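You operate a simulated robot arm through the tools that you are given. There is no shell and no other tool. Be economical: measure what you need, move in short steps, check, and stop when the job is done.

You are at the controls of a simulated two-armed robot. One attempt, no reset.

## Task
Turn the bender knob to on. Then take the brass fitting from the top of the workbench and put it on the white tile. Then take the silver cap and leave it on the ledge of the pipe bench. Then pull the right clip flap open. Keep to this order. Set down upright: brass fitting.

The check looks at the end state, three seconds after you hand in, the way a careful person would. Anything else that was tipped, shoved, dropped, spilled or broken makes it a failure. Lids that push on must go on centred and level and be pressed home; caps that screw on are set level and turned clockwise until they are tight.

## Robot
Two 7-joint arms with fingered hands on one trunk, on a base that drives. Base frame: it is fixed to the floor where the robot stands at the start and does not move with it; the origin is under the middle of the robot, x ahead of it, y to its left, z up; the surface under the hand at the start is at about z = 850. Units: mm, degrees, N and s.
The left shoulder is at the start at [20, 123, 1162], the right one opposite. With the tool pointing down near the work surface each hand reaches from about 140 to 500 mm from the robot's upright axis, wherever it stands, measured 20 degrees to its own side. Places, roughly: bender knob [600, 200, 900]; brass fitting (4x4x7 cm) [300, 700, 900]; ledge of the pipe bench (146x12 cm) [620, 1780, 800]; right clip flap [800, 1400, 1300]; silver cap (5x4x3 cm) [300, 500, 900]; white tile (10x10x1 cm) [600, -1300, 900]. Payload 2.4 kg a hand.
The tool frame of a hand sits at the grasp point between the pads (the TCP): z along the fingers, y along the line on which they close. The tips reach 17 mm beyond it. Largest opening 88 mm; the body of the gripper starts 47 mm behind the TCP. The gripper is a hand of 3 fingers: y runs from the thumb to the fingers, the wrist lies at [0, 0, -165] in the tool frame.
Orientation is that of the tool frame in the base frame, as a unit quaternion [w, x, y, z]. With the fingers straight down and closing along the base's y, the tool's x points along the base's -x, its y along +y and its z along -z.

## Interface
- The arms move only by the tool send_rows. It takes "left_series", "right_series" or both (then of equal length, played together; a hand with none holds still); each is a list of rows, each an object (a shift or turn left out is 0) with "translation": the shift along the tool's x, y, z in mm, a list of three; "rot": the turn, a rotation vector about the tool's x, y, z in degrees, a list of three. In form: [{"translation": [dx, dy, dz], "rot": [wx, wy, wz]}, ...]. A call has 1 to 20 rows; each row is the pose to reach, as a shift and turn from the pose commanded when the call began, along the tool's axes at that moment. A row lasts 0.2 s, in which the tool goes at most 50 mm and 8.6 degrees; a call with a longer step from one row to the next is refused whole. A pose out of reach is approached as far as the arm can. The call stops where the force on the tool passes 40 N (or 10 N more than at its start, if that is more) or the arm is blocked; 0.2 s more then pass. In this call time passes only in rows, and 0.2 s behind the last. The reply holds the time, the measured pose of the TCP, the force on the tool along the base axes, the opening and the grip force, in the units named above and with some noise, with the torque about the TCP (base axes, N m) and any sound that the robot's microphone picked up.
- Cameras (640 x 400 px; columns grow to the right, rows downward): "scene" is now at [48.2, 35.9, 1614.6]; the picture's right is [0.47, -0.88, 0.00], its down [-0.67, -0.36, -0.65] and it looks along [0.57, 0.31, -0.76] (base axes); focal length 294 px, centre (320, 200). "left" rides on the left gripper at [-52, 4, -66] in its tool frame; the picture's right is [-0.08, -1.00, 0.00], its down [0.78, -0.07, -0.62] and it looks along [0.62, -0.05, 0.78] (tool axes); focal length 243 px, centre (320, 200). "right" rides on the right gripper at [52, 4, -66] in its tool frame; the picture's right is [-0.08, 1.00, 0.00], its down [-0.78, -0.07, -0.62] and it looks along [-0.62, -0.05, 0.78] (tool axes); focal length 243 px, centre (320, 200). There is no depth. A picture from a camera that has moved, and an enlarged one, comes with that camera's place and axes in the base frame and with its lens.
- snapshot(camera): a new picture of that camera. It takes no simulated time.
- slide_trunk(by): slides the trunk up (or, below 0, down) by that many mm; the arms and the scene camera ride with it, the base frame stays. It gives what a move gives, with no picture.
- roll_base(legs): drives the robot by 1 to 6 legs, each [ahead, left, turn to the left] in mm, mm and degrees, along the robot's own axes; the way and the turn of a leg run together, so that a leg with both is an arc; at most 1500 mm and 180 degrees a leg. The arms and the cameras ride along, it lands a little off, and it stops where it bumps. It gives what a move gives.
- set_fingers(finger1, finger2, thumb_bend, hand): sets how far each is bent, from 0 (flat) to 1 (curled in); at 0.3 the hand is open as for a grip, at 0.7 the pads meet at the TCP. One left out holds its place. A second passes; each finger stops where it meets its share of the squeeze, and holds until it gets a number again. It is the only way to open and close the hand. It gives what a move gives, with no picture; readings hold the bend of each and the force on the fingers (four entries, about 0 where the hand has none), thumb and palm.
- turn_head(pan, tilt): turns the head with the scene camera to pan (to the left, within 120 degrees either way) and tilt (down, from -29 to 69), counted from straight ahead of the robot. It gives what a move gives.
- zoom(camera, box): a new picture of the part [left, top, right, bottom] of that camera's present view, enlarged. It takes no simulated time.
- close_job(): hands the job in; it is judged then, once.

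Go step by step. Nothing tells you exact positions but the pictures and the camera data: compare them with the known pose of the tool, close in by small moves and look again before you grip or let go. The budget is 165 turns and 118 pictures, counting those below and the enlarged ones. Unless the task says otherwise, let go and move clear before handing in.

The tools are called after "Request:" by a JSON object that holds its "name" and its "arguments". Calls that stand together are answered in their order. send_rows: Moves the arms, as the interface text tells. Its arguments: {"type":"object","properties":{"left_series":{"type":"array"},"right_series":{"type":"array"}},"required":[]} The other tools are called the same way: slide_trunk (by) slides the trunk up or down; set_fingers (finger1, finger2, thumb_bend, hand) moves the fingers one by one; roll_base (legs) drives the base; turn_head (pan, tilt) turns the head that bears the scene camera; snapshot (camera) takes a picture; zoom (camera, box) takes an enlarged picture of a part of a camera's view; close_job () hands the job in.

At the start:

```text
t: 0.0
left_eef_pos: [209.9, 289.3, 1269.3]
left_tcp_rot: [0.0, 0.0, 1.0, 0.0]
left_ft_force: [0.1, -0.5, 0.0]
left_ft_torque: [0.01, 0.01, 0.02]
left_opening: 87.8
left_grasp_force: 0.1
left_shape: jaw
left_bend: [0.3, 0.3, 0.3]
left_finger forces: [0.0, 0.1, 0.1, 0.0, 0.0, 0.1]
right_eef_pos: [325.4, 13.3, 1244.6]
right_tcp_rot: [0.0, 0.0, 1.0, 0.0]
right_ft_force: [-0.4, 0.4, 0.7]
right_ft_torque: [0.01, -0.02, 0.0]
right_opening: 87.8
right_grasp_force: 0.0
right_shape: jaw
right_bend: [0.3, 0.3, 0.3]
right_finger forces: [0.0, 0.0, 0.0, 0.1, 0.0, 0.0]
trunk travel left (down, up): [-375.0, 455.0]
robot x, y, heading: [1.7, -0.6, -0.2]
head pan, tilt: [28.0, 49.4]
```

scene: 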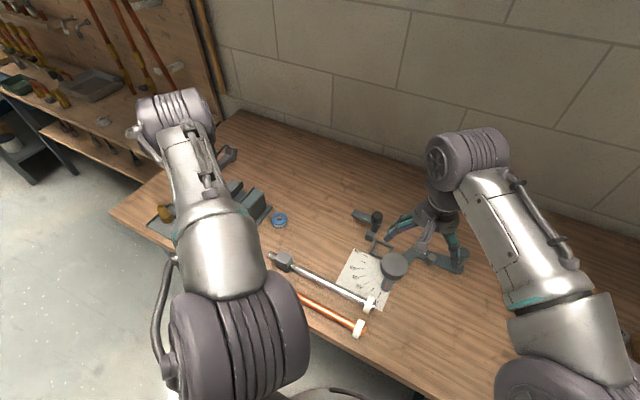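
right: 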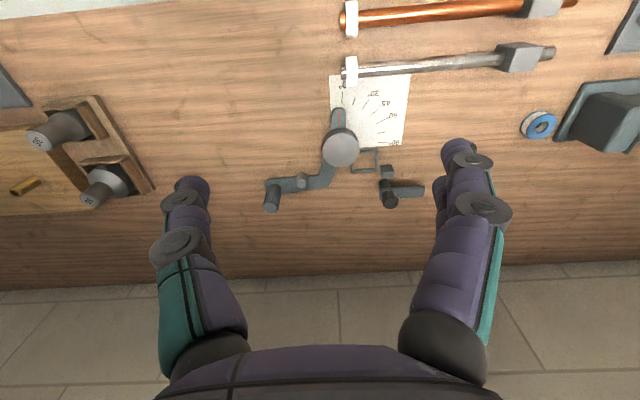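
left: 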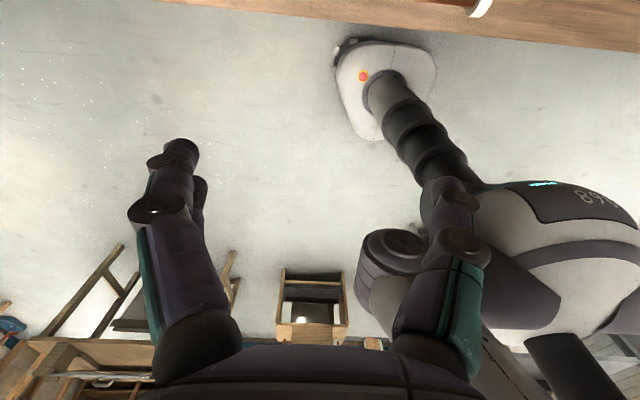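

The workbench lies ahead of the robot with a bender on it, and the arms hide part of the scene. I'll look around first, at the bender and the bench to the left.

Request:
{"name": "zoom", "arguments": {"camera": "scene", "box": [220, 140, 500, 315]}}

Request:
{"name": "turn_head", "arguments": {"pan": 80, "tilt": 35}}

Request:
{"name": "snapshot", "arguments": {"camera": "scene"}}

Request:
{"name": "turn_head", "arguments": {"pan": -60, "tilt": 30}}

Request:
{"name": "snapshot", "arguments": {"camera": "scene"}}

```text
2.29 times, centred on (360, 228) of scene
camera zoom: at [48.2, 35.9, 1614.6], right [0.47, -0.88, 0.0], down [-0.67, -0.36, -0.65], along [0.57, 0.31, -0.76], focal length 673 px, centre (229, 137)
```

zoom: 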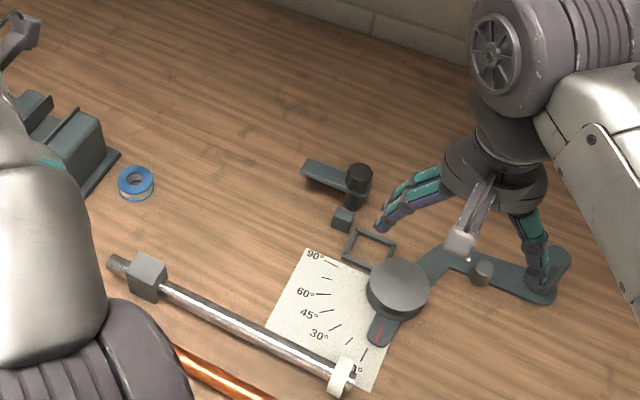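

```text
t: 1.2
left_eef_pos: [209.1, 289.4, 1269.3]
left_tcp_rot: [0.0, 0.0, 1.0, 0.0]
left_ft_force: [0.1, -1.1, 0.4]
left_ft_torque: [-0.02, -0.01, 0.01]
left_opening: 88.1
left_grasp_force: 0.0
left_shape: jaw
left_bend: [0.3, 0.3, 0.3]
left_finger forces: [0.0, 0.0, 0.0, 0.0, 0.0, 0.1]
right_eef_pos: [325.3, 12.9, 1243.9]
right_tcp_rot: [0.0, 0.0, 1.0, 0.0]
right_ft_force: [0.3, 0.1, -0.1]
right_ft_torque: [-0.02, 0.01, -0.02]
right_opening: 88.1
right_grasp_force: 0.0
right_shape: jaw
right_bend: [0.3, 0.3, 0.3]
right_finger forces: [0.1, 0.0, 0.1, 0.0, 0.0, 0.1]
trunk travel left (down, up): [-375.0, 455.0]
robot x, y, heading: [1.8, -0.3, -0.1]
head pan, tilt: [80.0, 35.0]
```

```text
113 pictures are left
camera scene: at [-4.8, 86.2, 1635.5], right [0.98, -0.17, 0.0], down [-0.1, -0.56, -0.82], along [0.14, 0.81, -0.57], focal length 294 px, centre (320, 200)
```

scene: 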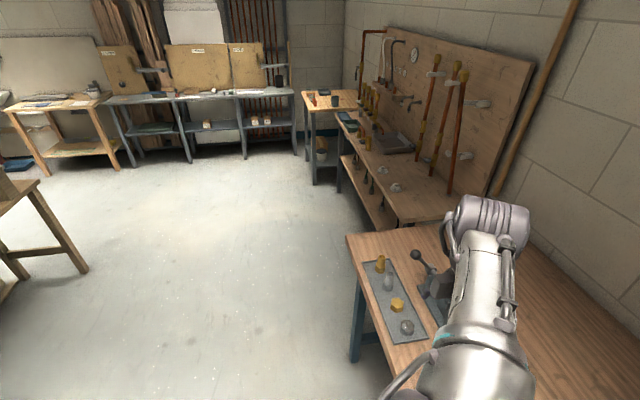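

```text
t: 3.4
left_eef_pos: [209.5, 289.8, 1270.4]
left_tcp_rot: [0.0, 0.0, 1.0, 0.0]
left_ft_force: [-0.4, 0.1, 0.0]
left_ft_torque: [0.0, -0.04, -0.01]
left_opening: 88.0
left_grasp_force: 0.0
left_shape: jaw
left_bend: [0.3, 0.3, 0.3]
left_finger forces: [0.0, 0.1, 0.1, 0.0, 0.1, 0.1]
right_eef_pos: [324.2, 12.9, 1243.8]
right_tcp_rot: [0.0, 0.0, 1.0, 0.0]
right_ft_force: [0.6, 0.1, 0.2]
right_ft_torque: [0.02, 0.01, 0.01]
right_opening: 87.7
right_grasp_force: 0.1
right_shape: jaw
right_bend: [0.3, 0.3, 0.3]
right_finger forces: [0.1, 0.0, 0.0, 0.1, 0.0, 0.0]
trunk travel left (down, up): [-375.0, 455.0]
robot x, y, heading: [-0.0, 0.9, 0.3]
head pan, tilt: [-60.0, 30.0]
```

```text
112 pictures are left
camera scene: at [25.1, -78.8, 1643.3], right [-0.87, -0.5, 0.0], down [-0.25, 0.43, -0.87], along [0.43, -0.75, -0.5], focal length 294 px, centre (320, 200)
```

scene: 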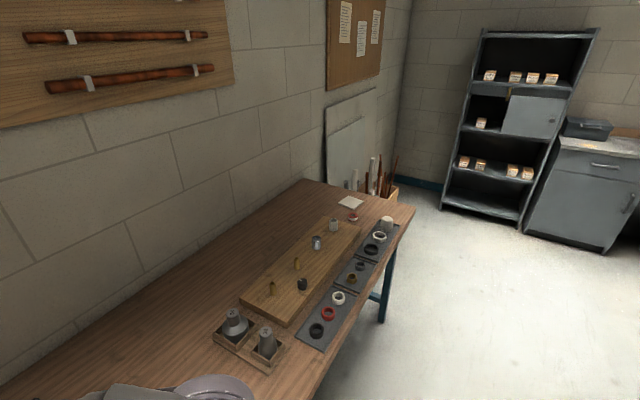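

The bench holds the fitting and cap tray on its left end and the white tile on its far right. I'll look at the knob and the tray enlarged.

Request:
{"name": "zoom", "arguments": {"camera": "right", "box": [240, 60, 460, 225]}}

Request:
{"name": "turn_head", "arguments": {"pan": 15, "tilt": 45}}

Request:
{"name": "snapshot", "arguments": {"camera": "scene"}}

Request:
{"name": "zoom", "arguments": {"camera": "scene", "box": [230, 130, 430, 255]}}

```text
2.42 times, centred on (350, 142) of right
camera zoom: at [273.5, 16.6, 1309.7], right [0.08, 1.0, 0.0], down [0.78, -0.07, 0.62], along [0.62, -0.05, -0.78], focal length 588 px, centre (247, 339)
```

zoom: 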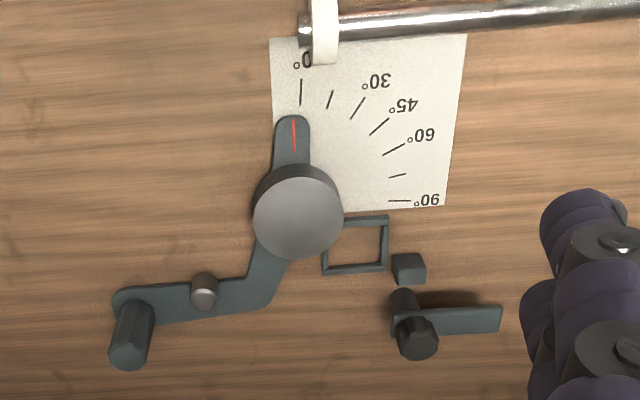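

```text
t: 4.9
left_eef_pos: [209.7, 289.9, 1270.0]
left_tcp_rot: [0.0, 0.0, 1.0, 0.0]
left_ft_force: [-0.1, -0.2, 0.7]
left_ft_torque: [-0.01, -0.02, 0.01]
left_opening: 87.9
left_grasp_force: 0.0
left_shape: jaw
left_bend: [0.3, 0.3, 0.3]
left_finger forces: [0.1, 0.0, 0.0, 0.0, 0.0, 0.1]
right_eef_pos: [325.2, 13.1, 1244.4]
right_tcp_rot: [0.0, 0.0, 1.0, 0.0]
right_ft_force: [0.2, -1.4, -0.3]
right_ft_torque: [-0.01, 0.01, 0.03]
right_opening: 87.9
right_grasp_force: 0.0
right_shape: jaw
right_bend: [0.3, 0.3, 0.3]
right_finger forces: [0.1, 0.0, 0.0, 0.1, 0.0, 0.1]
trunk travel left (down, up): [-375.0, 455.0]
robot x, y, heading: [-2.3, -0.4, 0.2]
head pan, tilt: [15.0, 45.0]
```

```text
110 pictures are left
camera scene: at [58.4, 20.5, 1620.7], right [0.26, -0.97, 0.0], down [-0.68, -0.18, -0.71], along [0.68, 0.18, -0.71], focal length 294 px, centre (320, 200)
```

scene: 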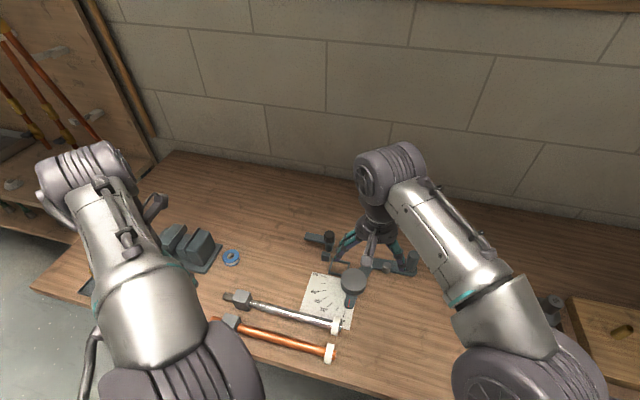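

```text
3.20 times, centred on (330, 192) of scene
camera zoom: at [58.4, 20.5, 1620.7], right [0.26, -0.97, 0.0], down [-0.68, -0.18, -0.71], along [0.68, 0.18, -0.71], focal length 942 px, centre (288, 224)
```

zoom: 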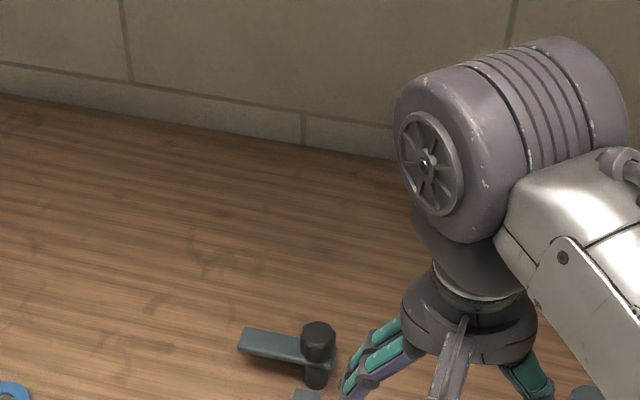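

The black ribbed knob beside the bender is around [617, 143]; I see no label yet. I'll bring the right hand's camera closer to it.

Request:
{"name": "send_rows", "arguments": {"right_series": [{"translation": [-18, 22, 31]}, {"translation": [-36, 44, 62]}, {"translation": [-54, 66, 93]}, {"translation": [-75, 87, 124]}]}}

Request:
{"name": "snapshot", "arguments": {"camera": "right"}}

Request:
{"name": "zoom", "arguments": {"camera": "right", "box": [240, 100, 440, 225]}}

```text
t: 5.9
left_eef_pos: [210.3, 290.1, 1269.5]
left_tcp_rot: [-0.001, 0.0, 1.0, 0.0]
left_ft_force: [-0.3, -0.1, 0.2]
left_ft_torque: [0.02, -0.02, 0.01]
left_opening: 87.7
left_grasp_force: 0.0
left_shape: jaw
left_bend: [0.3, 0.3, 0.3]
left_finger forces: [0.0, 0.0, 0.0, 0.0, 0.0, 0.0]
right_eef_pos: [371.0, 76.0, 1135.9]
right_tcp_rot: [-0.004, 0.001, 1.0, -0.006]
right_ft_force: [0.2, 0.2, -0.4]
right_ft_torque: [-0.02, 0.01, 0.01]
right_opening: 87.7
right_grasp_force: 0.1
right_shape: jaw
right_bend: [0.3, 0.3, 0.3]
right_finger forces: [0.0, 0.0, 0.0, 0.0, 0.0, 0.0]
right hand out of reach, approached as far as the arm can: row 3, 4
trunk travel left (down, up): [-375.0, 455.0]
robot x, y, heading: [-1.9, -0.2, -0.1]
head pan, tilt: [15.0, 45.0]
```

```text
108 pictures are left
camera right: at [319.6, 80.9, 1200.9], right [0.09, 1.0, -0.01], down [0.79, -0.06, 0.62], along [0.61, -0.06, -0.79], focal length 243 px, centre (320, 200)
```

right: 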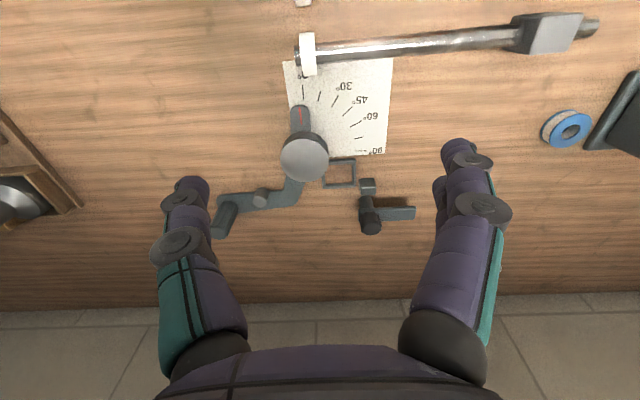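

```text
3.20 times, centred on (340, 162) of right
camera zoom: at [319.6, 80.9, 1200.9], right [0.09, 1.0, -0.01], down [0.79, -0.06, 0.62], along [0.61, -0.06, -0.79], focal length 776 px, centre (256, 320)
```

zoom: 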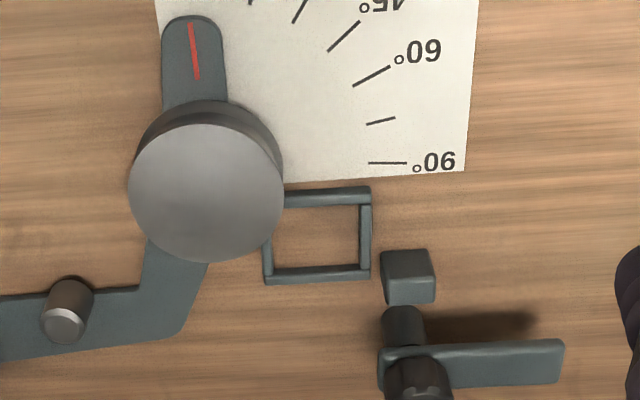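

The knob sits on a post with a raised arm plate pointing to +y, at about [630, 147]. It is out of reach from here, so I'll check the clearance to the bench edge by looking down before driving ahead.

Request:
{"name": "turn_head", "arguments": {"pan": 0, "tilt": 69}}

Request:
{"name": "snapshot", "arguments": {"camera": "scene"}}

Request:
{"name": "zoom", "arguments": {"camera": "scene", "box": [240, 60, 400, 160]}}

```text
t: 6.8
left_eef_pos: [210.4, 290.5, 1269.9]
left_tcp_rot: [0.0, -0.001, 1.0, 0.0]
left_ft_force: [0.1, -0.5, 0.0]
left_ft_torque: [-0.01, -0.02, -0.01]
left_opening: 88.3
left_grasp_force: 0.0
left_shape: jaw
left_bend: [0.3, 0.3, 0.3]
left_finger forces: [0.1, 0.0, 0.1, 0.0, 0.0, 0.0]
right_eef_pos: [370.1, 75.7, 1137.7]
right_tcp_rot: [-0.004, 0.001, 1.0, -0.007]
right_ft_force: [0.3, 0.0, 0.0]
right_ft_torque: [-0.02, -0.01, 0.01]
right_opening: 87.7
right_grasp_force: 0.1
right_shape: jaw
right_bend: [0.3, 0.3, 0.3]
right_finger forces: [0.0, 0.1, 0.0, 0.0, 0.0, 0.0]
trunk travel left (down, up): [-375.0, 455.0]
robot x, y, heading: [-1.9, 1.9, 0.3]
head pan, tilt: [0.0, 68.8]
```

```text
106 pictures are left
camera scene: at [35.9, -0.4, 1591.9], right [0.0, -1.0, 0.0], down [-0.93, 0.0, -0.36], along [0.36, 0.0, -0.93], focal length 294 px, centre (320, 200)
```

scene: 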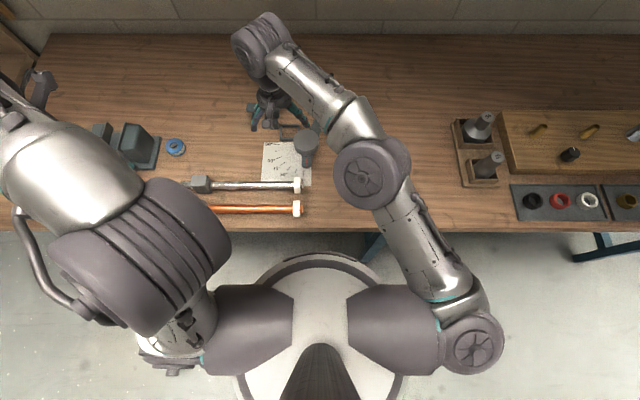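

```text
4.00 times, centred on (320, 110) of scene
camera zoom: at [35.9, -0.4, 1591.9], right [0.0, -1.0, 0.0], down [-0.93, 0.0, -0.36], along [0.36, 0.0, -0.93], focal length 1178 px, centre (320, 560)
```

zoom: 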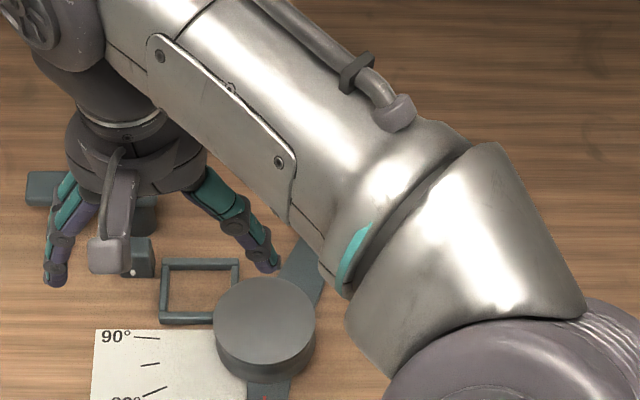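

The bench front edge is at about x = 234, and the base has room underneath. I'll move the right hand aside and drive ahead 130 mm.

Request:
{"name": "send_rows", "arguments": {"right_series": [{"translation": [8, -38, -22]}, {"translation": [16, -76, -44]}, {"translation": [24, -114, -66]}, {"translation": [30, -150, -90]}, {"translation": [30, -190, -110]}, {"translation": [30, -230, -125]}]}}

Request:
{"name": "roll_base", "arguments": {"legs": [[130, 0, 0]]}}

Request:
{"name": "turn_head", "arguments": {"pan": 15, "tilt": 52}}

Request:
{"name": "snapshot", "arguments": {"camera": "scene"}}

```text
t: 8.2
left_eef_pos: [209.0, 289.4, 1269.2]
left_tcp_rot: [0.0, 0.0, 1.0, 0.0]
left_ft_force: [0.2, 0.4, 1.1]
left_ft_torque: [0.02, 0.02, 0.02]
left_opening: 87.8
left_grasp_force: 0.1
left_shape: jaw
left_bend: [0.3, 0.3, 0.3]
left_finger forces: [0.0, 0.1, 0.1, 0.0, 0.0, 0.0]
right_eef_pos: [341.7, -158.0, 1262.3]
right_tcp_rot: [0.0, 0.0, 1.0, 0.0]
right_ft_force: [0.5, -0.1, 0.1]
right_ft_torque: [-0.01, 0.02, 0.02]
right_opening: 87.8
right_grasp_force: 0.1
right_shape: jaw
right_bend: [0.3, 0.3, 0.3]
right_finger forces: [0.1, 0.1, 0.0, 0.0, 0.0, 0.0]
trunk travel left (down, up): [-375.0, 455.0]
robot x, y, heading: [-3.7, 2.7, 0.1]
head pan, tilt: [0.0, 68.8]
```

```text
t: 9.5
left_eef_pos: [340.9, 289.9, 1269.8]
left_tcp_rot: [-0.001, 0.002, 1.0, 0.0]
left_ft_force: [-0.4, -0.5, -0.7]
left_ft_torque: [0.0, 0.04, -0.02]
left_opening: 87.6
left_grasp_force: 0.0
left_shape: jaw
left_bend: [0.3, 0.3, 0.3]
left_finger forces: [0.0, 0.0, 0.0, 0.0, 0.0, 0.1]
right_eef_pos: [472.6, -157.0, 1261.2]
right_tcp_rot: [0.0, 0.0, 1.0, 0.0]
right_ft_force: [0.3, -0.5, -0.3]
right_ft_torque: [-0.02, -0.02, -0.01]
right_opening: 87.9
right_grasp_force: 0.0
right_shape: jaw
right_bend: [0.3, 0.3, 0.3]
right_finger forces: [0.0, 0.0, 0.0, 0.1, 0.1, 0.1]
trunk travel left (down, up): [-375.0, 455.0]
robot x, y, heading: [129.7, -3.6, -0.0]
head pan, tilt: [0.0, 68.8]
```

```text
t: 10.2
left_eef_pos: [339.9, 289.4, 1269.7]
left_tcp_rot: [-0.001, 0.001, 1.0, 0.0]
left_ft_force: [0.5, 0.8, -0.1]
left_ft_torque: [0.0, 0.02, 0.02]
left_opening: 87.9
left_grasp_force: 0.0
left_shape: jaw
left_bend: [0.3, 0.3, 0.3]
left_finger forces: [0.0, 0.0, 0.1, 0.0, 0.1, 0.0]
right_eef_pos: [471.4, -157.5, 1262.1]
right_tcp_rot: [0.0, 0.0, 1.0, 0.0]
right_ft_force: [0.2, 0.4, -0.1]
right_ft_torque: [-0.02, 0.04, 0.03]
right_opening: 87.8
right_grasp_force: 0.1
right_shape: jaw
right_bend: [0.3, 0.3, 0.3]
right_finger forces: [0.0, 0.0, 0.0, 0.1, 0.0, 0.0]
trunk travel left (down, up): [-375.0, 455.0]
robot x, y, heading: [125.6, -1.6, -0.1]
head pan, tilt: [15.0, 52.0]
```

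```text
104 pictures are left
camera scene: at [181.9, 18.6, 1611.1], right [0.26, -0.97, 0.0], down [-0.76, -0.2, -0.61], along [0.59, 0.16, -0.79], focal length 294 px, centre (320, 200)
```

scene: 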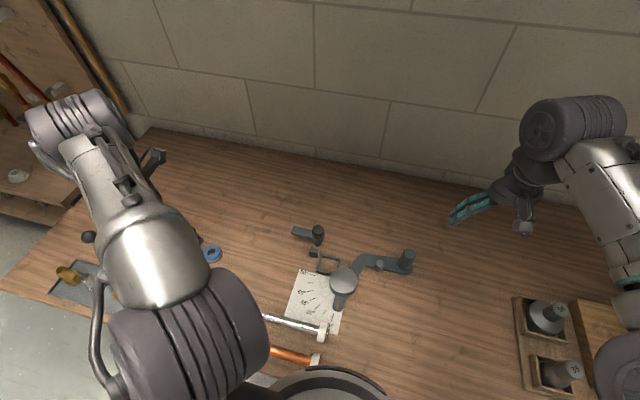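

Request:
{"name": "zoom", "arguments": {"camera": "scene", "box": [270, 205, 390, 280]}}

Request:
{"name": "roll_base", "arguments": {"legs": [[40, 0, 0]]}}

```text
5.33 times, centred on (330, 242) of scene
camera zoom: at [181.9, 18.6, 1611.1], right [0.26, -0.97, 0.0], down [-0.76, -0.2, -0.61], along [0.59, 0.16, -0.79], focal length 1570 px, centre (267, -27)
```

zoom: 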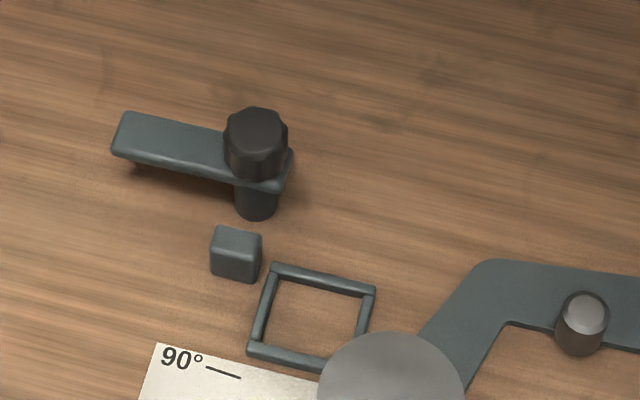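

```text
t: 11.1
left_eef_pos: [381.5, 289.4, 1269.3]
left_tcp_rot: [-0.001, 0.001, 1.0, 0.001]
left_ft_force: [-0.1, -0.2, -0.5]
left_ft_torque: [0.0, 0.02, 0.01]
left_opening: 87.8
left_grasp_force: 0.1
left_shape: jaw
left_bend: [0.3, 0.3, 0.3]
left_finger forces: [0.0, 0.0, 0.1, 0.0, 0.1, 0.0]
right_eef_pos: [512.1, -156.8, 1260.5]
right_tcp_rot: [-0.001, 0.001, 1.0, -0.001]
right_ft_force: [0.1, 0.4, 0.0]
right_ft_torque: [-0.01, 0.01, -0.04]
right_opening: 88.0
right_grasp_force: 0.0
right_shape: jaw
right_bend: [0.3, 0.3, 0.3]
right_finger forces: [0.0, 0.0, 0.0, 0.0, 0.0, 0.0]
trunk travel left (down, up): [-375.0, 455.0]
robot x, y, heading: [167.7, -3.2, 0.1]
head pan, tilt: [15.0, 52.0]
```

The knob is black and fluted, centred near [600, 137] with its top at z about 915, and its arm plate points to +y. I'll bring the left hand above it.

Request:
{"name": "send_rows", "arguments": {"left_series": [{"translation": [-28, -19, 30]}, {"translation": [-56, -38, 60]}, {"translation": [-84, -57, 95]}, {"translation": [-112, -76, 130]}, {"translation": [-140, -95, 165]}, {"translation": [-168, -114, 200]}, {"translation": [-196, -133, 235]}, {"translation": [-219, -152, 269]}]}}

Request:
{"name": "snapshot", "arguments": {"camera": "left"}}

Request:
{"name": "snapshot", "arguments": {"camera": "scene"}}

```text
t: 12.9
left_eef_pos: [599.6, 138.1, 1000.6]
left_tcp_rot: [0.0, 0.001, 1.0, 0.0]
left_ft_force: [-0.2, 0.4, -0.1]
left_ft_torque: [0.0, 0.01, 0.02]
left_opening: 88.0
left_grasp_force: 0.1
left_shape: jaw
left_bend: [0.3, 0.3, 0.3]
left_finger forces: [0.0, 0.0, 0.0, 0.0, 0.0, 0.1]
right_eef_pos: [510.7, -155.6, 1261.8]
right_tcp_rot: [0.001, 0.001, 1.0, 0.0]
right_ft_force: [-1.1, 0.0, -0.3]
right_ft_torque: [-0.01, 0.02, -0.01]
right_opening: 87.8
right_grasp_force: 0.1
right_shape: jaw
right_bend: [0.3, 0.3, 0.3]
right_finger forces: [0.1, 0.0, 0.0, 0.0, 0.1, 0.0]
trunk travel left (down, up): [-375.0, 455.0]
robot x, y, heading: [170.9, 2.6, -0.0]
head pan, tilt: [15.0, 52.0]
```

```text
102 pictures are left
camera left: at [652.7, 141.5, 1065.9], right [0.08, -1.0, 0.0], down [-0.78, -0.07, 0.62], along [-0.62, -0.05, -0.78], focal length 243 px, centre (320, 200)
```

left: 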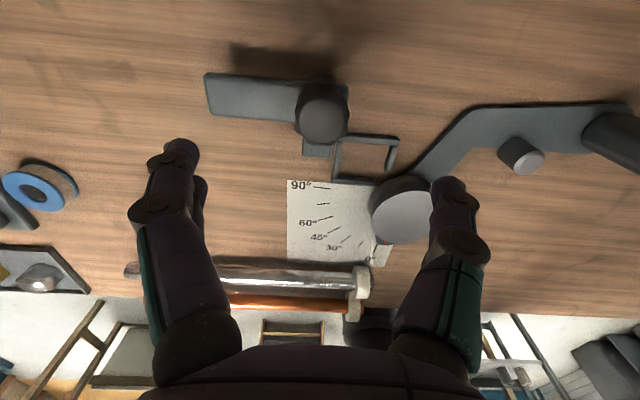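

```text
101 pictures are left
camera scene: at [222.3, 18.5, 1611.1], right [0.26, -0.97, 0.0], down [-0.76, -0.2, -0.62], along [0.59, 0.16, -0.79], focal length 294 px, centre (320, 200)
```

scene: 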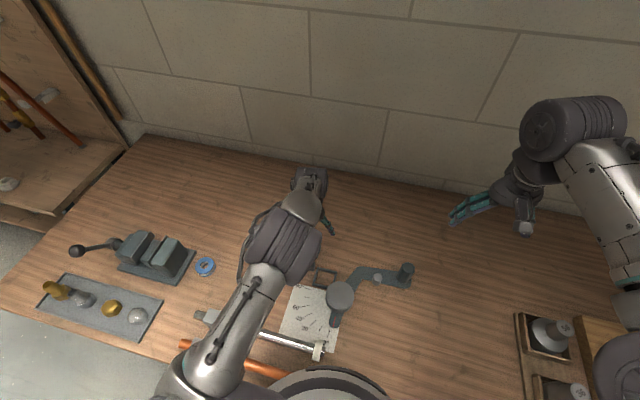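

The knob projects to [601, 136], directly under the hand. I'll descend so the tips straddle it.

Request:
{"name": "send_rows", "arguments": {"left_series": [{"translation": [-1, -1, 30]}, {"translation": [-1, -1, 60]}, {"translation": [-1, -1, 82]}]}}

Request:
{"name": "snapshot", "arguments": {"camera": "left"}}

```text
t: 13.7
left_eef_pos: [598.8, 135.1, 919.4]
left_tcp_rot: [-0.001, 0.0, 1.0, 0.001]
left_ft_force: [0.1, -0.5, 0.3]
left_ft_torque: [0.02, 0.02, 0.02]
left_opening: 88.0
left_grasp_force: 0.1
left_shape: jaw
left_bend: [0.3, 0.3, 0.3]
left_finger forces: [0.1, 0.0, 0.0, 0.0, 0.0, 0.0]
right_eef_pos: [509.9, -156.6, 1261.5]
right_tcp_rot: [0.0, 0.001, 1.0, 0.0]
right_ft_force: [0.7, 0.4, 0.6]
right_ft_torque: [-0.02, 0.0, 0.02]
right_opening: 87.8
right_grasp_force: 0.0
right_shape: jaw
right_bend: [0.3, 0.3, 0.3]
right_finger forces: [0.0, 0.0, 0.0, 0.1, 0.0, 0.0]
trunk travel left (down, up): [-375.0, 455.0]
robot x, y, heading: [170.7, -0.1, -0.1]
head pan, tilt: [15.0, 52.0]
```

```text
100 pictures are left
camera left: at [651.6, 139.8, 984.8], right [0.08, -1.0, 0.0], down [-0.78, -0.07, 0.62], along [-0.62, -0.05, -0.78], focal length 243 px, centre (320, 200)
```

left: 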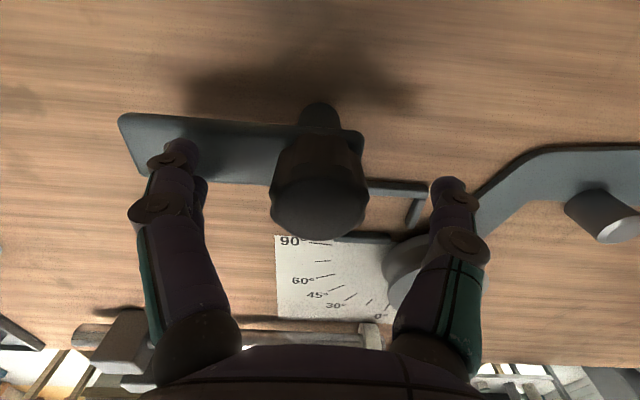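

The knob top is almost at the grasp point (z about 921) and well centred. I'll close the fingers on it here.

Request:
{"name": "set_fingers", "arguments": {"hand": "left", "finger1": 0.62, "finger2": 0.62, "thumb_bend": 0.62}}

Request:
{"name": "snapshot", "arguments": {"camera": "left"}}

```text
t: 14.7
left_eef_pos: [599.1, 136.9, 919.4]
left_tcp_rot: [-0.001, 0.0, 1.0, 0.0]
left_ft_force: [-0.6, 0.7, -2.5]
left_ft_torque: [-0.01, -0.02, -0.04]
left_opening: 25.2
left_grasp_force: 3.2
left_shape: fingers
left_bend: [0.57, 0.57, 0.59]
left_finger forces: [1.9, 1.7, 0.0, 0.0, 3.1, 0.1]
right_eef_pos: [511.0, -156.2, 1261.7]
right_tcp_rot: [0.0, 0.002, 1.0, 0.0]
right_ft_force: [0.7, -0.1, 0.6]
right_ft_torque: [-0.03, -0.03, 0.01]
right_opening: 88.1
right_grasp_force: 0.1
right_shape: jaw
right_bend: [0.3, 0.3, 0.3]
right_finger forces: [0.0, 0.0, 0.0, 0.0, 0.0, 0.0]
trunk travel left (down, up): [-375.0, 455.0]
robot x, y, heading: [168.6, 1.4, -0.4]
head pan, tilt: [15.0, 52.0]
```

```text
99 pictures are left
camera left: at [651.4, 139.9, 985.1], right [0.08, -1.0, 0.0], down [-0.78, -0.07, 0.62], along [-0.62, -0.05, -0.78], focal length 243 px, centre (320, 200)
```

left: 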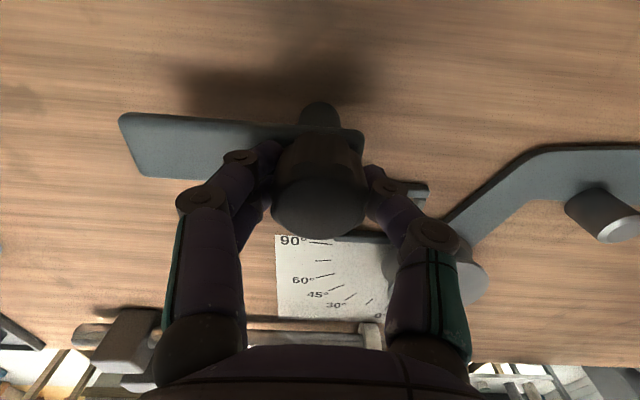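

The knob is gripped with light force. I'll test a small clockwise turn and watch the torque and the plate.

Request:
{"name": "set_fingers", "arguments": {"hand": "left", "finger1": 0.7, "finger2": 0.7, "thumb_bend": 0.7}}

Request:
{"name": "send_rows", "arguments": {"left_series": [{"rot": [0, 0, 5]}, {"rot": [0, 0, 10]}, {"rot": [0, 0, 15]}]}}

Request:
{"name": "snapshot", "arguments": {"camera": "left"}}

```text
t: 15.7
left_eef_pos: [597.7, 136.0, 918.4]
left_tcp_rot: [0.0, 0.001, 1.0, 0.001]
left_ft_force: [-1.8, 0.1, -2.9]
left_ft_torque: [0.02, 0.0, 0.01]
left_opening: 23.6
left_grasp_force: 8.3
left_shape: fingers
left_bend: [0.59, 0.59, 0.62]
left_finger forces: [4.6, 4.6, 0.1, 0.0, 8.1, 0.0]
right_eef_pos: [510.2, -156.5, 1261.3]
right_tcp_rot: [0.0, 0.0, 1.0, 0.0]
right_ft_force: [0.0, 0.3, -0.6]
right_ft_torque: [-0.02, 0.02, -0.04]
right_opening: 87.9
right_grasp_force: 0.0
right_shape: jaw
right_bend: [0.3, 0.3, 0.3]
right_finger forces: [0.1, 0.0, 0.1, 0.0, 0.0, 0.1]
trunk travel left (down, up): [-375.0, 455.0]
robot x, y, heading: [170.3, 0.0, -0.2]
head pan, tilt: [15.0, 52.0]
```

```text
t: 16.5
left_eef_pos: [598.5, 136.2, 920.4]
left_tcp_rot: [0.0, 0.132, 0.991, 0.0]
left_ft_force: [-3.9, 1.7, -1.5]
left_ft_torque: [0.01, 0.08, 0.28]
left_opening: 23.5
left_grasp_force: 9.6
left_shape: fingers
left_bend: [0.6, 0.6, 0.62]
left_finger forces: [3.6, 8.1, 0.1, 0.0, 8.3, 0.0]
right_eef_pos: [510.2, -158.3, 1262.1]
right_tcp_rot: [0.0, 0.001, 1.0, 0.0]
right_ft_force: [0.2, -0.5, 0.4]
right_ft_torque: [0.01, 0.02, 0.03]
right_opening: 87.8
right_grasp_force: 0.1
right_shape: jaw
right_bend: [0.3, 0.3, 0.3]
right_finger forces: [0.1, 0.0, 0.0, 0.0, 0.0, 0.0]
trunk travel left (down, up): [-375.0, 455.0]
robot x, y, heading: [169.5, -2.0, -0.0]
head pan, tilt: [15.0, 52.0]
```

```text
98 pictures are left
camera left: at [651.4, 126.8, 985.0], right [-0.18, -0.98, 0.0], down [-0.77, 0.14, 0.62], along [-0.61, 0.11, -0.78], focal length 243 px, centre (320, 200)
```

left: 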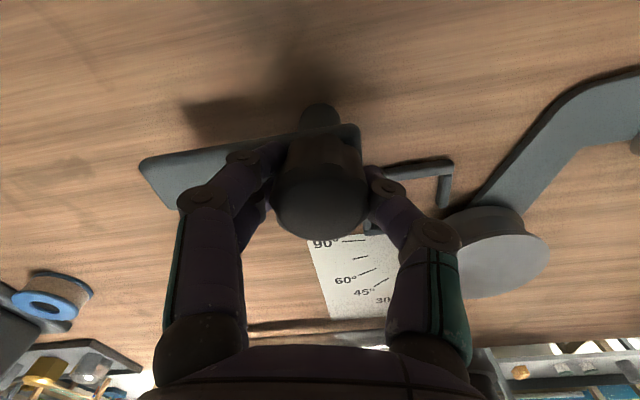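

The plate seems fixed and torque built up (0.28 N m), so the clockwise direction looks stopped. I'll turn back and try counter-clockwise.

Request:
{"name": "send_rows", "arguments": {"left_series": [{"rot": [0, 0, -7]}, {"rot": [0, 0, -15]}, {"rot": [0, 0, -22]}, {"rot": [0, 0, -30]}, {"rot": [0, 0, -37]}, {"rot": [0, 0, -45]}]}}

Request:
{"name": "snapshot", "arguments": {"camera": "left"}}

Request:
{"name": "snapshot", "arguments": {"camera": "scene"}}

```text
t: 17.9
left_eef_pos: [599.3, 137.2, 917.5]
left_tcp_rot: [0.0, -0.259, 0.966, 0.001]
left_ft_force: [-2.3, 0.7, -0.6]
left_ft_torque: [-0.03, 0.02, 0.02]
left_opening: 23.0
left_grasp_force: 9.5
left_shape: fingers
left_bend: [0.6, 0.6, 0.62]
left_finger forces: [5.9, 5.8, 0.0, 0.0, 7.9, 0.1]
right_eef_pos: [509.9, -156.6, 1262.5]
right_tcp_rot: [0.001, 0.001, 1.0, 0.0]
right_ft_force: [-0.1, 1.1, -0.1]
right_ft_torque: [0.04, -0.01, 0.02]
right_opening: 87.7
right_grasp_force: 0.0
right_shape: jaw
right_bend: [0.3, 0.3, 0.3]
right_finger forces: [0.1, 0.1, 0.0, 0.1, 0.0, 0.1]
trunk travel left (down, up): [-375.0, 455.0]
robot x, y, heading: [170.3, -4.4, 0.0]
head pan, tilt: [15.0, 52.0]
```

```text
97 pictures are left
camera left: at [643.1, 165.7, 985.1], right [0.57, -0.82, 0.0], down [-0.64, -0.45, 0.62], along [-0.51, -0.35, -0.78], focal length 243 px, centre (320, 200)
```

left: 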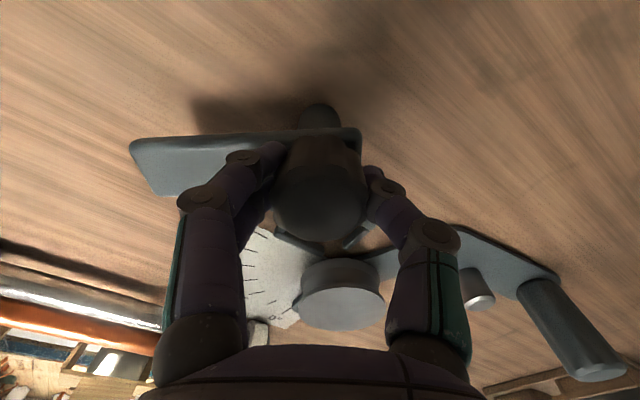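

```text
96 pictures are left
camera scene: at [221.4, 18.6, 1611.1], right [0.26, -0.97, 0.0], down [-0.76, -0.2, -0.62], along [0.59, 0.16, -0.79], focal length 294 px, centre (320, 200)
```

scene: 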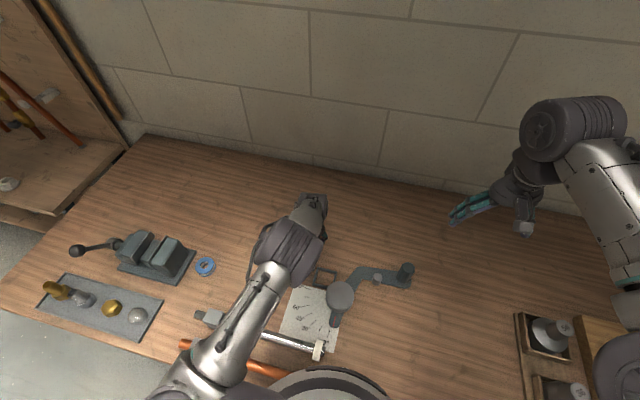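

The knob and plate turn freely counter-clockwise with the hand (about 30° so far, plate swinging towards the frame). I'll continue.

Request:
{"name": "send_rows", "arguments": {"left_series": [{"rot": [0, 0, -7]}, {"rot": [0, 0, -14]}, {"rot": [0, 0, -21]}, {"rot": [0, 0, -28]}, {"rot": [0, 0, -35]}, {"rot": [0, 0, -42]}]}}

Request:
{"name": "snapshot", "arguments": {"camera": "left"}}

```text
t: 19.3
left_eef_pos: [598.4, 135.6, 918.7]
left_tcp_rot: [0.0, -0.589, 0.808, 0.0]
left_ft_force: [-0.3, 0.1, 0.8]
left_ft_torque: [0.04, 0.01, -0.03]
left_opening: 23.2
left_grasp_force: 9.6
left_shape: fingers
left_bend: [0.6, 0.6, 0.63]
left_finger forces: [5.5, 5.2, 0.0, 0.1, 8.8, 0.0]
right_eef_pos: [510.7, -157.1, 1261.5]
right_tcp_rot: [0.0, 0.0, 1.0, 0.0]
right_ft_force: [-0.3, 0.8, -0.5]
right_ft_torque: [0.0, 0.02, -0.02]
right_opening: 87.8
right_grasp_force: 0.1
right_shape: jaw
right_bend: [0.3, 0.3, 0.3]
right_finger forces: [0.0, 0.0, 0.0, 0.0, 0.0, 0.0]
trunk travel left (down, up): [-375.0, 455.0]
robot x, y, heading: [169.5, -0.1, -0.2]
head pan, tilt: [15.0, 52.0]
```

```text
95 pictures are left
camera left: at [611.8, 186.7, 984.8], right [0.97, -0.23, 0.0], down [-0.18, -0.76, 0.62], along [-0.14, -0.6, -0.78], focal length 243 px, centre (320, 200)
```

left: 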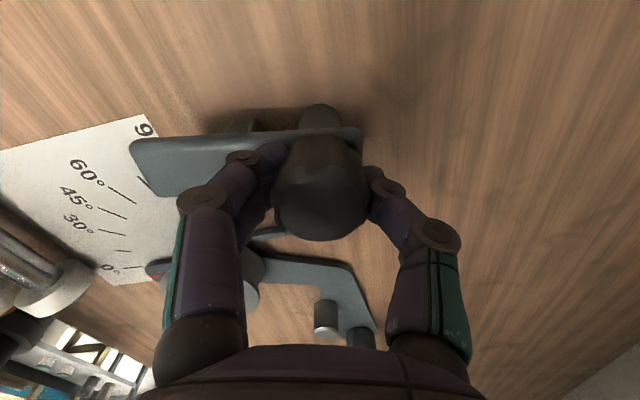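

About 77° turned with no stop and no click. The plate is passing over the block, so I'll continue gently.

Request:
{"name": "send_rows", "arguments": {"left_series": [{"rot": [0, 0, -5]}, {"rot": [0, 0, -10]}, {"rot": [0, 0, -15]}, {"rot": [0, 0, -20]}]}}

Request:
{"name": "snapshot", "arguments": {"camera": "left"}}

```text
t: 20.3
left_eef_pos: [599.5, 135.4, 919.6]
left_tcp_rot: [0.0, 0.718, -0.696, 0.0]
left_ft_force: [-0.4, -0.5, -0.2]
left_ft_torque: [0.02, 0.02, -0.24]
left_opening: 23.4
left_grasp_force: 9.6
left_shape: fingers
left_bend: [0.6, 0.6, 0.63]
left_finger forces: [6.1, 4.2, 0.0, 0.1, 9.0, 0.1]
right_eef_pos: [510.5, -157.1, 1261.3]
right_tcp_rot: [0.0, 0.001, 1.0, -0.001]
right_ft_force: [-0.8, 0.1, -0.6]
right_ft_torque: [0.0, -0.03, -0.04]
right_opening: 88.0
right_grasp_force: 0.1
right_shape: jaw
right_bend: [0.3, 0.3, 0.3]
right_finger forces: [0.1, 0.0, 0.1, 0.0, 0.0, 0.1]
trunk travel left (down, up): [-375.0, 455.0]
robot x, y, heading: [166.4, 0.6, -0.2]
head pan, tilt: [15.0, 52.0]
```

```text
94 pictures are left
camera left: at [593.9, 187.4, 984.8], right [0.99, 0.12, 0.0], down [0.09, -0.78, 0.62], along [0.07, -0.62, -0.78], focal length 243 px, centre (320, 200)
```

left: 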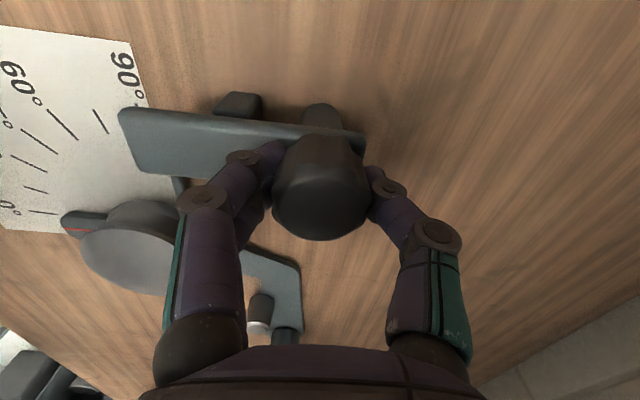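

Torque rose to −0.24 while the plate stopped pointing at −x: the 90° end stop is reached. I'll release and rise to check.

Request:
{"name": "set_fingers", "arguments": {"hand": "left", "finger1": 0.3, "finger2": 0.3, "thumb_bend": 0.3}}

Request:
{"name": "send_rows", "arguments": {"left_series": [{"translation": [0, 0, -40]}, {"translation": [0, 0, -80]}, {"translation": [0, 0, -120]}]}}

Request:
{"name": "snapshot", "arguments": {"camera": "left"}}

```text
t: 21.3
left_eef_pos: [598.3, 135.8, 918.5]
left_tcp_rot: [0.0, 0.719, -0.695, 0.0]
left_ft_force: [0.7, -0.2, 0.0]
left_ft_torque: [0.02, 0.0, -0.01]
left_opening: 84.1
left_grasp_force: 0.1
left_shape: fingers
left_bend: [0.3, 0.3, 0.3]
left_finger forces: [0.0, 0.1, 0.1, 0.1, 0.1, 0.0]
right_eef_pos: [510.0, -157.8, 1261.9]
right_tcp_rot: [0.0, 0.0, 1.0, -0.001]
right_ft_force: [0.1, -1.0, -0.4]
right_ft_torque: [0.01, 0.02, 0.05]
right_opening: 87.9
right_grasp_force: 0.1
right_shape: jaw
right_bend: [0.3, 0.3, 0.3]
right_finger forces: [0.0, 0.0, 0.0, 0.0, 0.1, 0.0]
trunk travel left (down, up): [-375.0, 455.0]
robot x, y, heading: [171.0, 2.3, -0.2]
head pan, tilt: [15.0, 52.0]
```

```text
t: 22.1
left_eef_pos: [600.3, 136.4, 1039.0]
left_tcp_rot: [0.0, 0.719, -0.695, 0.001]
left_ft_force: [-0.3, -0.6, 0.1]
left_ft_torque: [0.02, 0.03, 0.01]
left_opening: 84.1
left_grasp_force: 0.2
left_shape: fingers
left_bend: [0.3, 0.3, 0.3]
left_finger forces: [0.1, 0.0, 0.0, 0.0, 0.1, 0.1]
right_eef_pos: [510.2, -157.7, 1261.9]
right_tcp_rot: [-0.001, 0.001, 1.0, -0.001]
right_ft_force: [-1.1, 0.9, 0.4]
right_ft_torque: [-0.02, 0.02, 0.03]
right_opening: 87.9
right_grasp_force: 0.1
right_shape: jaw
right_bend: [0.3, 0.3, 0.3]
right_finger forces: [0.1, 0.0, 0.1, 0.1, 0.1, 0.0]
trunk travel left (down, up): [-375.0, 455.0]
robot x, y, heading: [169.4, 3.0, -0.4]
head pan, tilt: [15.0, 52.0]
```

```text
93 pictures are left
camera left: at [594.3, 187.4, 1104.7], right [0.99, 0.12, 0.0], down [0.09, -0.78, 0.62], along [0.07, -0.62, -0.78], focal length 243 px, centre (320, 200)
```

left: 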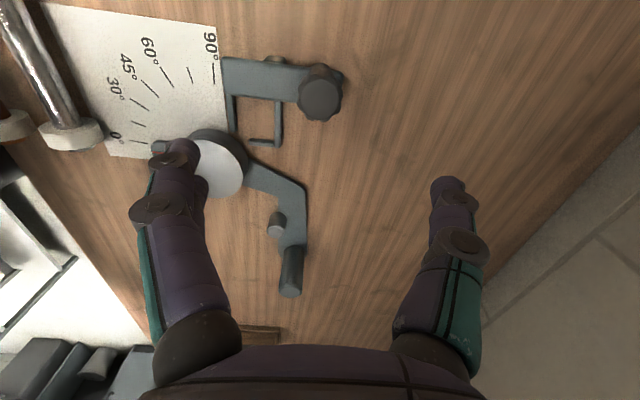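

The plate now lies at −x across the block and frame, so the knob is on. Next I'll retract the left hand, back away and drive left to the tray with the fittings.

Request:
{"name": "send_rows", "arguments": {"left_series": [{"translation": [0, 0, -40], "rot": [0, 0, 7.7]}, {"translation": [0, 0, -80], "rot": [0, 0, 15.4]}, {"translation": [-10, 15, -120], "rot": [0, 0, 23.1]}, {"translation": [-25, 40, -141], "rot": [0, 0, 30.8]}, {"translation": [-45, 65, -141], "rot": [0, 0, 38.5]}, {"translation": [-65, 90, -141], "rot": [0, 0, 46.2]}, {"translation": [-85, 115, -141], "rot": [0, 0, 53.9]}, {"translation": [-105, 140, -141], "rot": [0, 0, 61.6]}, {"translation": [-125, 165, -141], "rot": [0, 0, 69.3]}, {"translation": [-145, 190, -141], "rot": [0, 0, 77]}, {"translation": [-161, 214, -141], "rot": [0, 0, 84.7]}, {"translation": [-161, 214, -141], "rot": [0, 0, 92]}]}}

Request:
{"name": "roll_base", "arguments": {"legs": [[-190, 0, 0], [0, 450, 0]]}}

Request:
{"name": "turn_head", "arguments": {"pan": 20, "tilt": 60}}

Request:
{"name": "snapshot", "arguments": {"camera": "scene"}}

Request:
{"name": "snapshot", "arguments": {"camera": "left"}}

```text
t: 24.7
left_eef_pos: [379.8, 291.2, 1178.7]
left_tcp_rot: [-0.001, 0.002, 1.0, -0.001]
left_ft_force: [-1.0, -0.6, 0.4]
left_ft_torque: [-0.01, 0.03, 0.02]
left_opening: 84.2
left_grasp_force: 0.0
left_shape: fingers
left_bend: [0.3, 0.3, 0.3]
left_finger forces: [0.1, 0.1, 0.0, 0.0, 0.0, 0.0]
right_eef_pos: [511.4, -156.6, 1261.8]
right_tcp_rot: [0.0, 0.001, 1.0, 0.0]
right_ft_force: [0.4, 0.0, -0.3]
right_ft_torque: [-0.02, 0.0, 0.02]
right_opening: 88.0
right_grasp_force: 0.1
right_shape: jaw
right_bend: [0.3, 0.3, 0.3]
right_finger forces: [0.0, 0.0, 0.0, 0.0, 0.0, 0.0]
trunk travel left (down, up): [-375.0, 455.0]
robot x, y, heading: [169.0, 0.8, -0.2]
head pan, tilt: [15.0, 52.0]
```

```text
t: 28.6
left_eef_pos: [195.8, 743.3, 1178.0]
left_tcp_rot: [0.0, 0.004, 1.0, 0.0]
left_ft_force: [0.1, 0.2, -0.9]
left_ft_torque: [0.01, 0.01, -0.01]
left_opening: 84.2
left_grasp_force: 0.1
left_shape: fingers
left_bend: [0.3, 0.3, 0.3]
left_finger forces: [0.1, 0.1, 0.1, 0.1, 0.1, 0.1]
right_eef_pos: [323.9, 295.0, 1260.9]
right_tcp_rot: [0.001, 0.004, 1.0, 0.0]
right_ft_force: [-0.5, -0.1, -0.6]
right_ft_torque: [0.0, -0.02, -0.03]
right_opening: 87.8
right_grasp_force: 0.0
right_shape: jaw
right_bend: [0.3, 0.3, 0.3]
right_finger forces: [0.0, 0.0, 0.0, 0.1, 0.0, 0.0]
trunk travel left (down, up): [-375.0, 455.0]
robot x, y, heading: [-14.8, 459.0, -0.6]
head pan, tilt: [15.0, 52.0]
```

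```text
t: 29.3
left_eef_pos: [196.4, 742.1, 1179.4]
left_tcp_rot: [0.001, 0.004, 1.0, 0.0]
left_ft_force: [-0.4, 0.3, 0.4]
left_ft_torque: [-0.01, 0.0, 0.0]
left_opening: 84.1
left_grasp_force: 0.1
left_shape: fingers
left_bend: [0.3, 0.3, 0.3]
left_finger forces: [0.1, 0.1, 0.0, 0.0, 0.1, 0.0]
right_eef_pos: [324.8, 294.0, 1261.4]
right_tcp_rot: [0.0, 0.004, 1.0, -0.001]
right_ft_force: [0.4, 0.9, 0.0]
right_ft_torque: [0.0, 0.02, 0.02]
right_opening: 88.0
right_grasp_force: 0.0
right_shape: jaw
right_bend: [0.3, 0.3, 0.3]
right_finger forces: [0.1, 0.0, 0.0, 0.1, 0.0, 0.0]
trunk travel left (down, up): [-375.0, 455.0]
robot x, y, heading: [-20.9, 454.6, -0.6]
head pan, tilt: [20.0, 60.0]
```

```text
92 pictures are left
camera scene: at [25.5, 475.0, 1601.3], right [0.33, -0.94, 0.0], down [-0.82, -0.29, -0.5], along [0.47, 0.17, -0.87], focal length 294 px, centre (320, 200)
```

scene: 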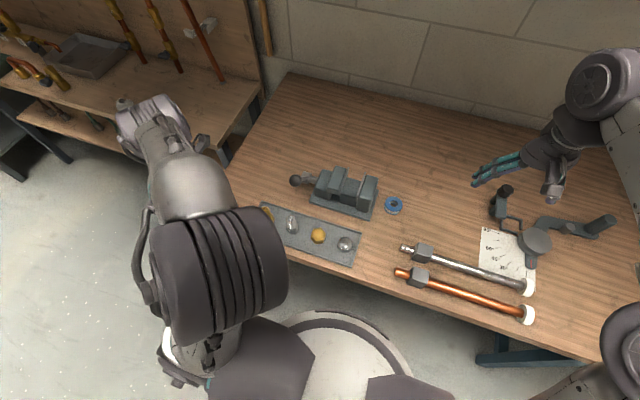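

```text
91 pictures are left
camera left: at [248.8, 745.8, 1245.2], right [0.08, -1.0, 0.0], down [-0.78, -0.06, 0.62], along [-0.62, -0.05, -0.78], focal length 243 px, centre (320, 200)
```

left: 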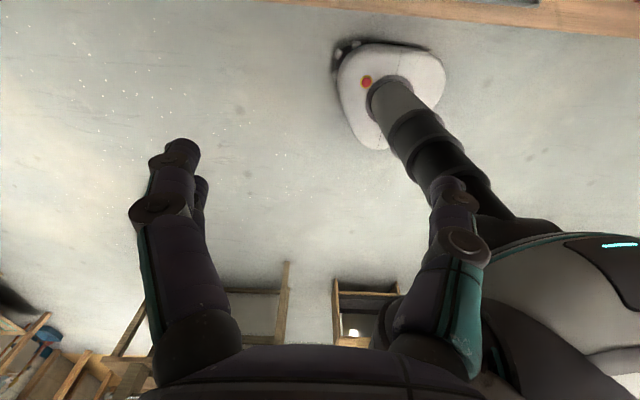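

The tray has, from left to right, brass, silver, brass and silver pieces; the brass fitting should be the leftmost at about [335, 745] and the silver cap the rightmost at about [316, 511]. I'll bring the left hand over the leftmost piece to see it.

Request:
{"name": "send_rows", "arguments": {"left_series": [{"translation": [-33, 0, 10]}, {"translation": [-66, 0, 30]}, {"translation": [-99, 0, 55]}, {"translation": [-134, 0, 79]}]}}

Request:
{"name": "snapshot", "arguments": {"camera": "left"}}

Request:
{"name": "snapshot", "arguments": {"camera": "scene"}}

```text
t: 30.3
left_eef_pos: [331.2, 742.3, 1097.7]
left_tcp_rot: [0.0, 0.005, 1.0, 0.0]
left_ft_force: [-0.3, -0.2, -0.4]
left_ft_torque: [0.01, -0.01, 0.0]
left_opening: 84.3
left_grasp_force: 0.1
left_shape: fingers
left_bend: [0.3, 0.3, 0.3]
left_finger forces: [0.0, 0.1, 0.0, 0.1, 0.0, 0.1]
right_eef_pos: [323.3, 293.7, 1262.0]
right_tcp_rot: [0.0, 0.004, 1.0, -0.001]
right_ft_force: [0.0, 0.2, -0.7]
right_ft_torque: [-0.03, 0.07, 0.01]
right_opening: 87.9
right_grasp_force: 0.0
right_shape: jaw
right_bend: [0.3, 0.3, 0.3]
right_finger forces: [0.1, 0.0, 0.0, 0.0, 0.0, 0.1]
trunk travel left (down, up): [-375.0, 455.0]
robot x, y, heading: [-17.8, 454.6, -0.8]
head pan, tilt: [20.0, 60.0]
```

```text
90 pictures are left
camera left: at [384.6, 746.5, 1164.2], right [0.08, -1.0, 0.0], down [-0.78, -0.06, 0.62], along [-0.62, -0.05, -0.78], focal length 243 px, centre (320, 200)
```

left: 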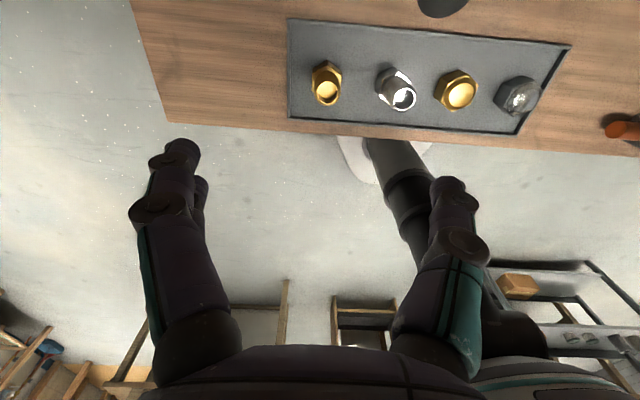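

```text
89 pictures are left
camera scene: at [26.3, 475.5, 1601.2], right [0.33, -0.94, 0.0], down [-0.82, -0.29, -0.5], along [0.47, 0.17, -0.87], focal length 294 px, centre (320, 200)
```

scene: 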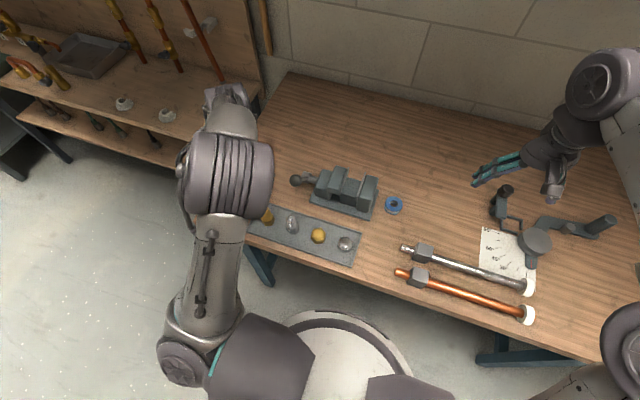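

Request:
{"name": "zoom", "arguments": {"camera": "left", "box": [280, 20, 580, 145]}}

Request:
{"name": "zoom", "arguments": {"camera": "scene", "box": [245, 195, 365, 270]}}

```text
2.13 times, centred on (430, 82) of left
camera zoom: at [384.6, 746.5, 1164.2], right [0.08, -1.0, 0.0], down [-0.78, -0.06, 0.62], along [-0.62, -0.05, -0.78], focal length 518 px, centre (85, 451)
```

zoom: 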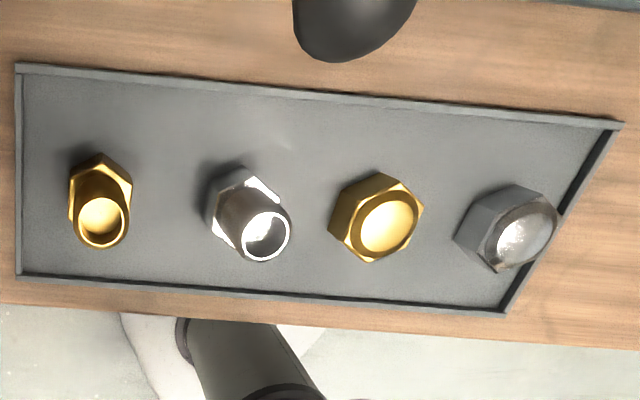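

```text
5.33 times, centred on (305, 232) of scene
camera zoom: at [26.3, 475.5, 1601.2], right [0.33, -0.94, 0.0], down [-0.82, -0.29, -0.5], along [0.47, 0.17, -0.87], focal length 1570 px, centre (400, 27)
```

zoom: 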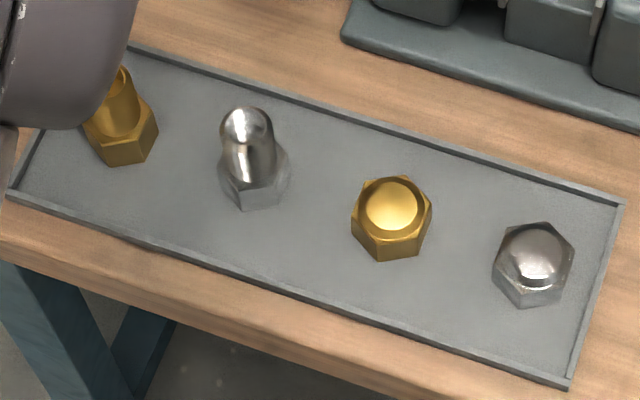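

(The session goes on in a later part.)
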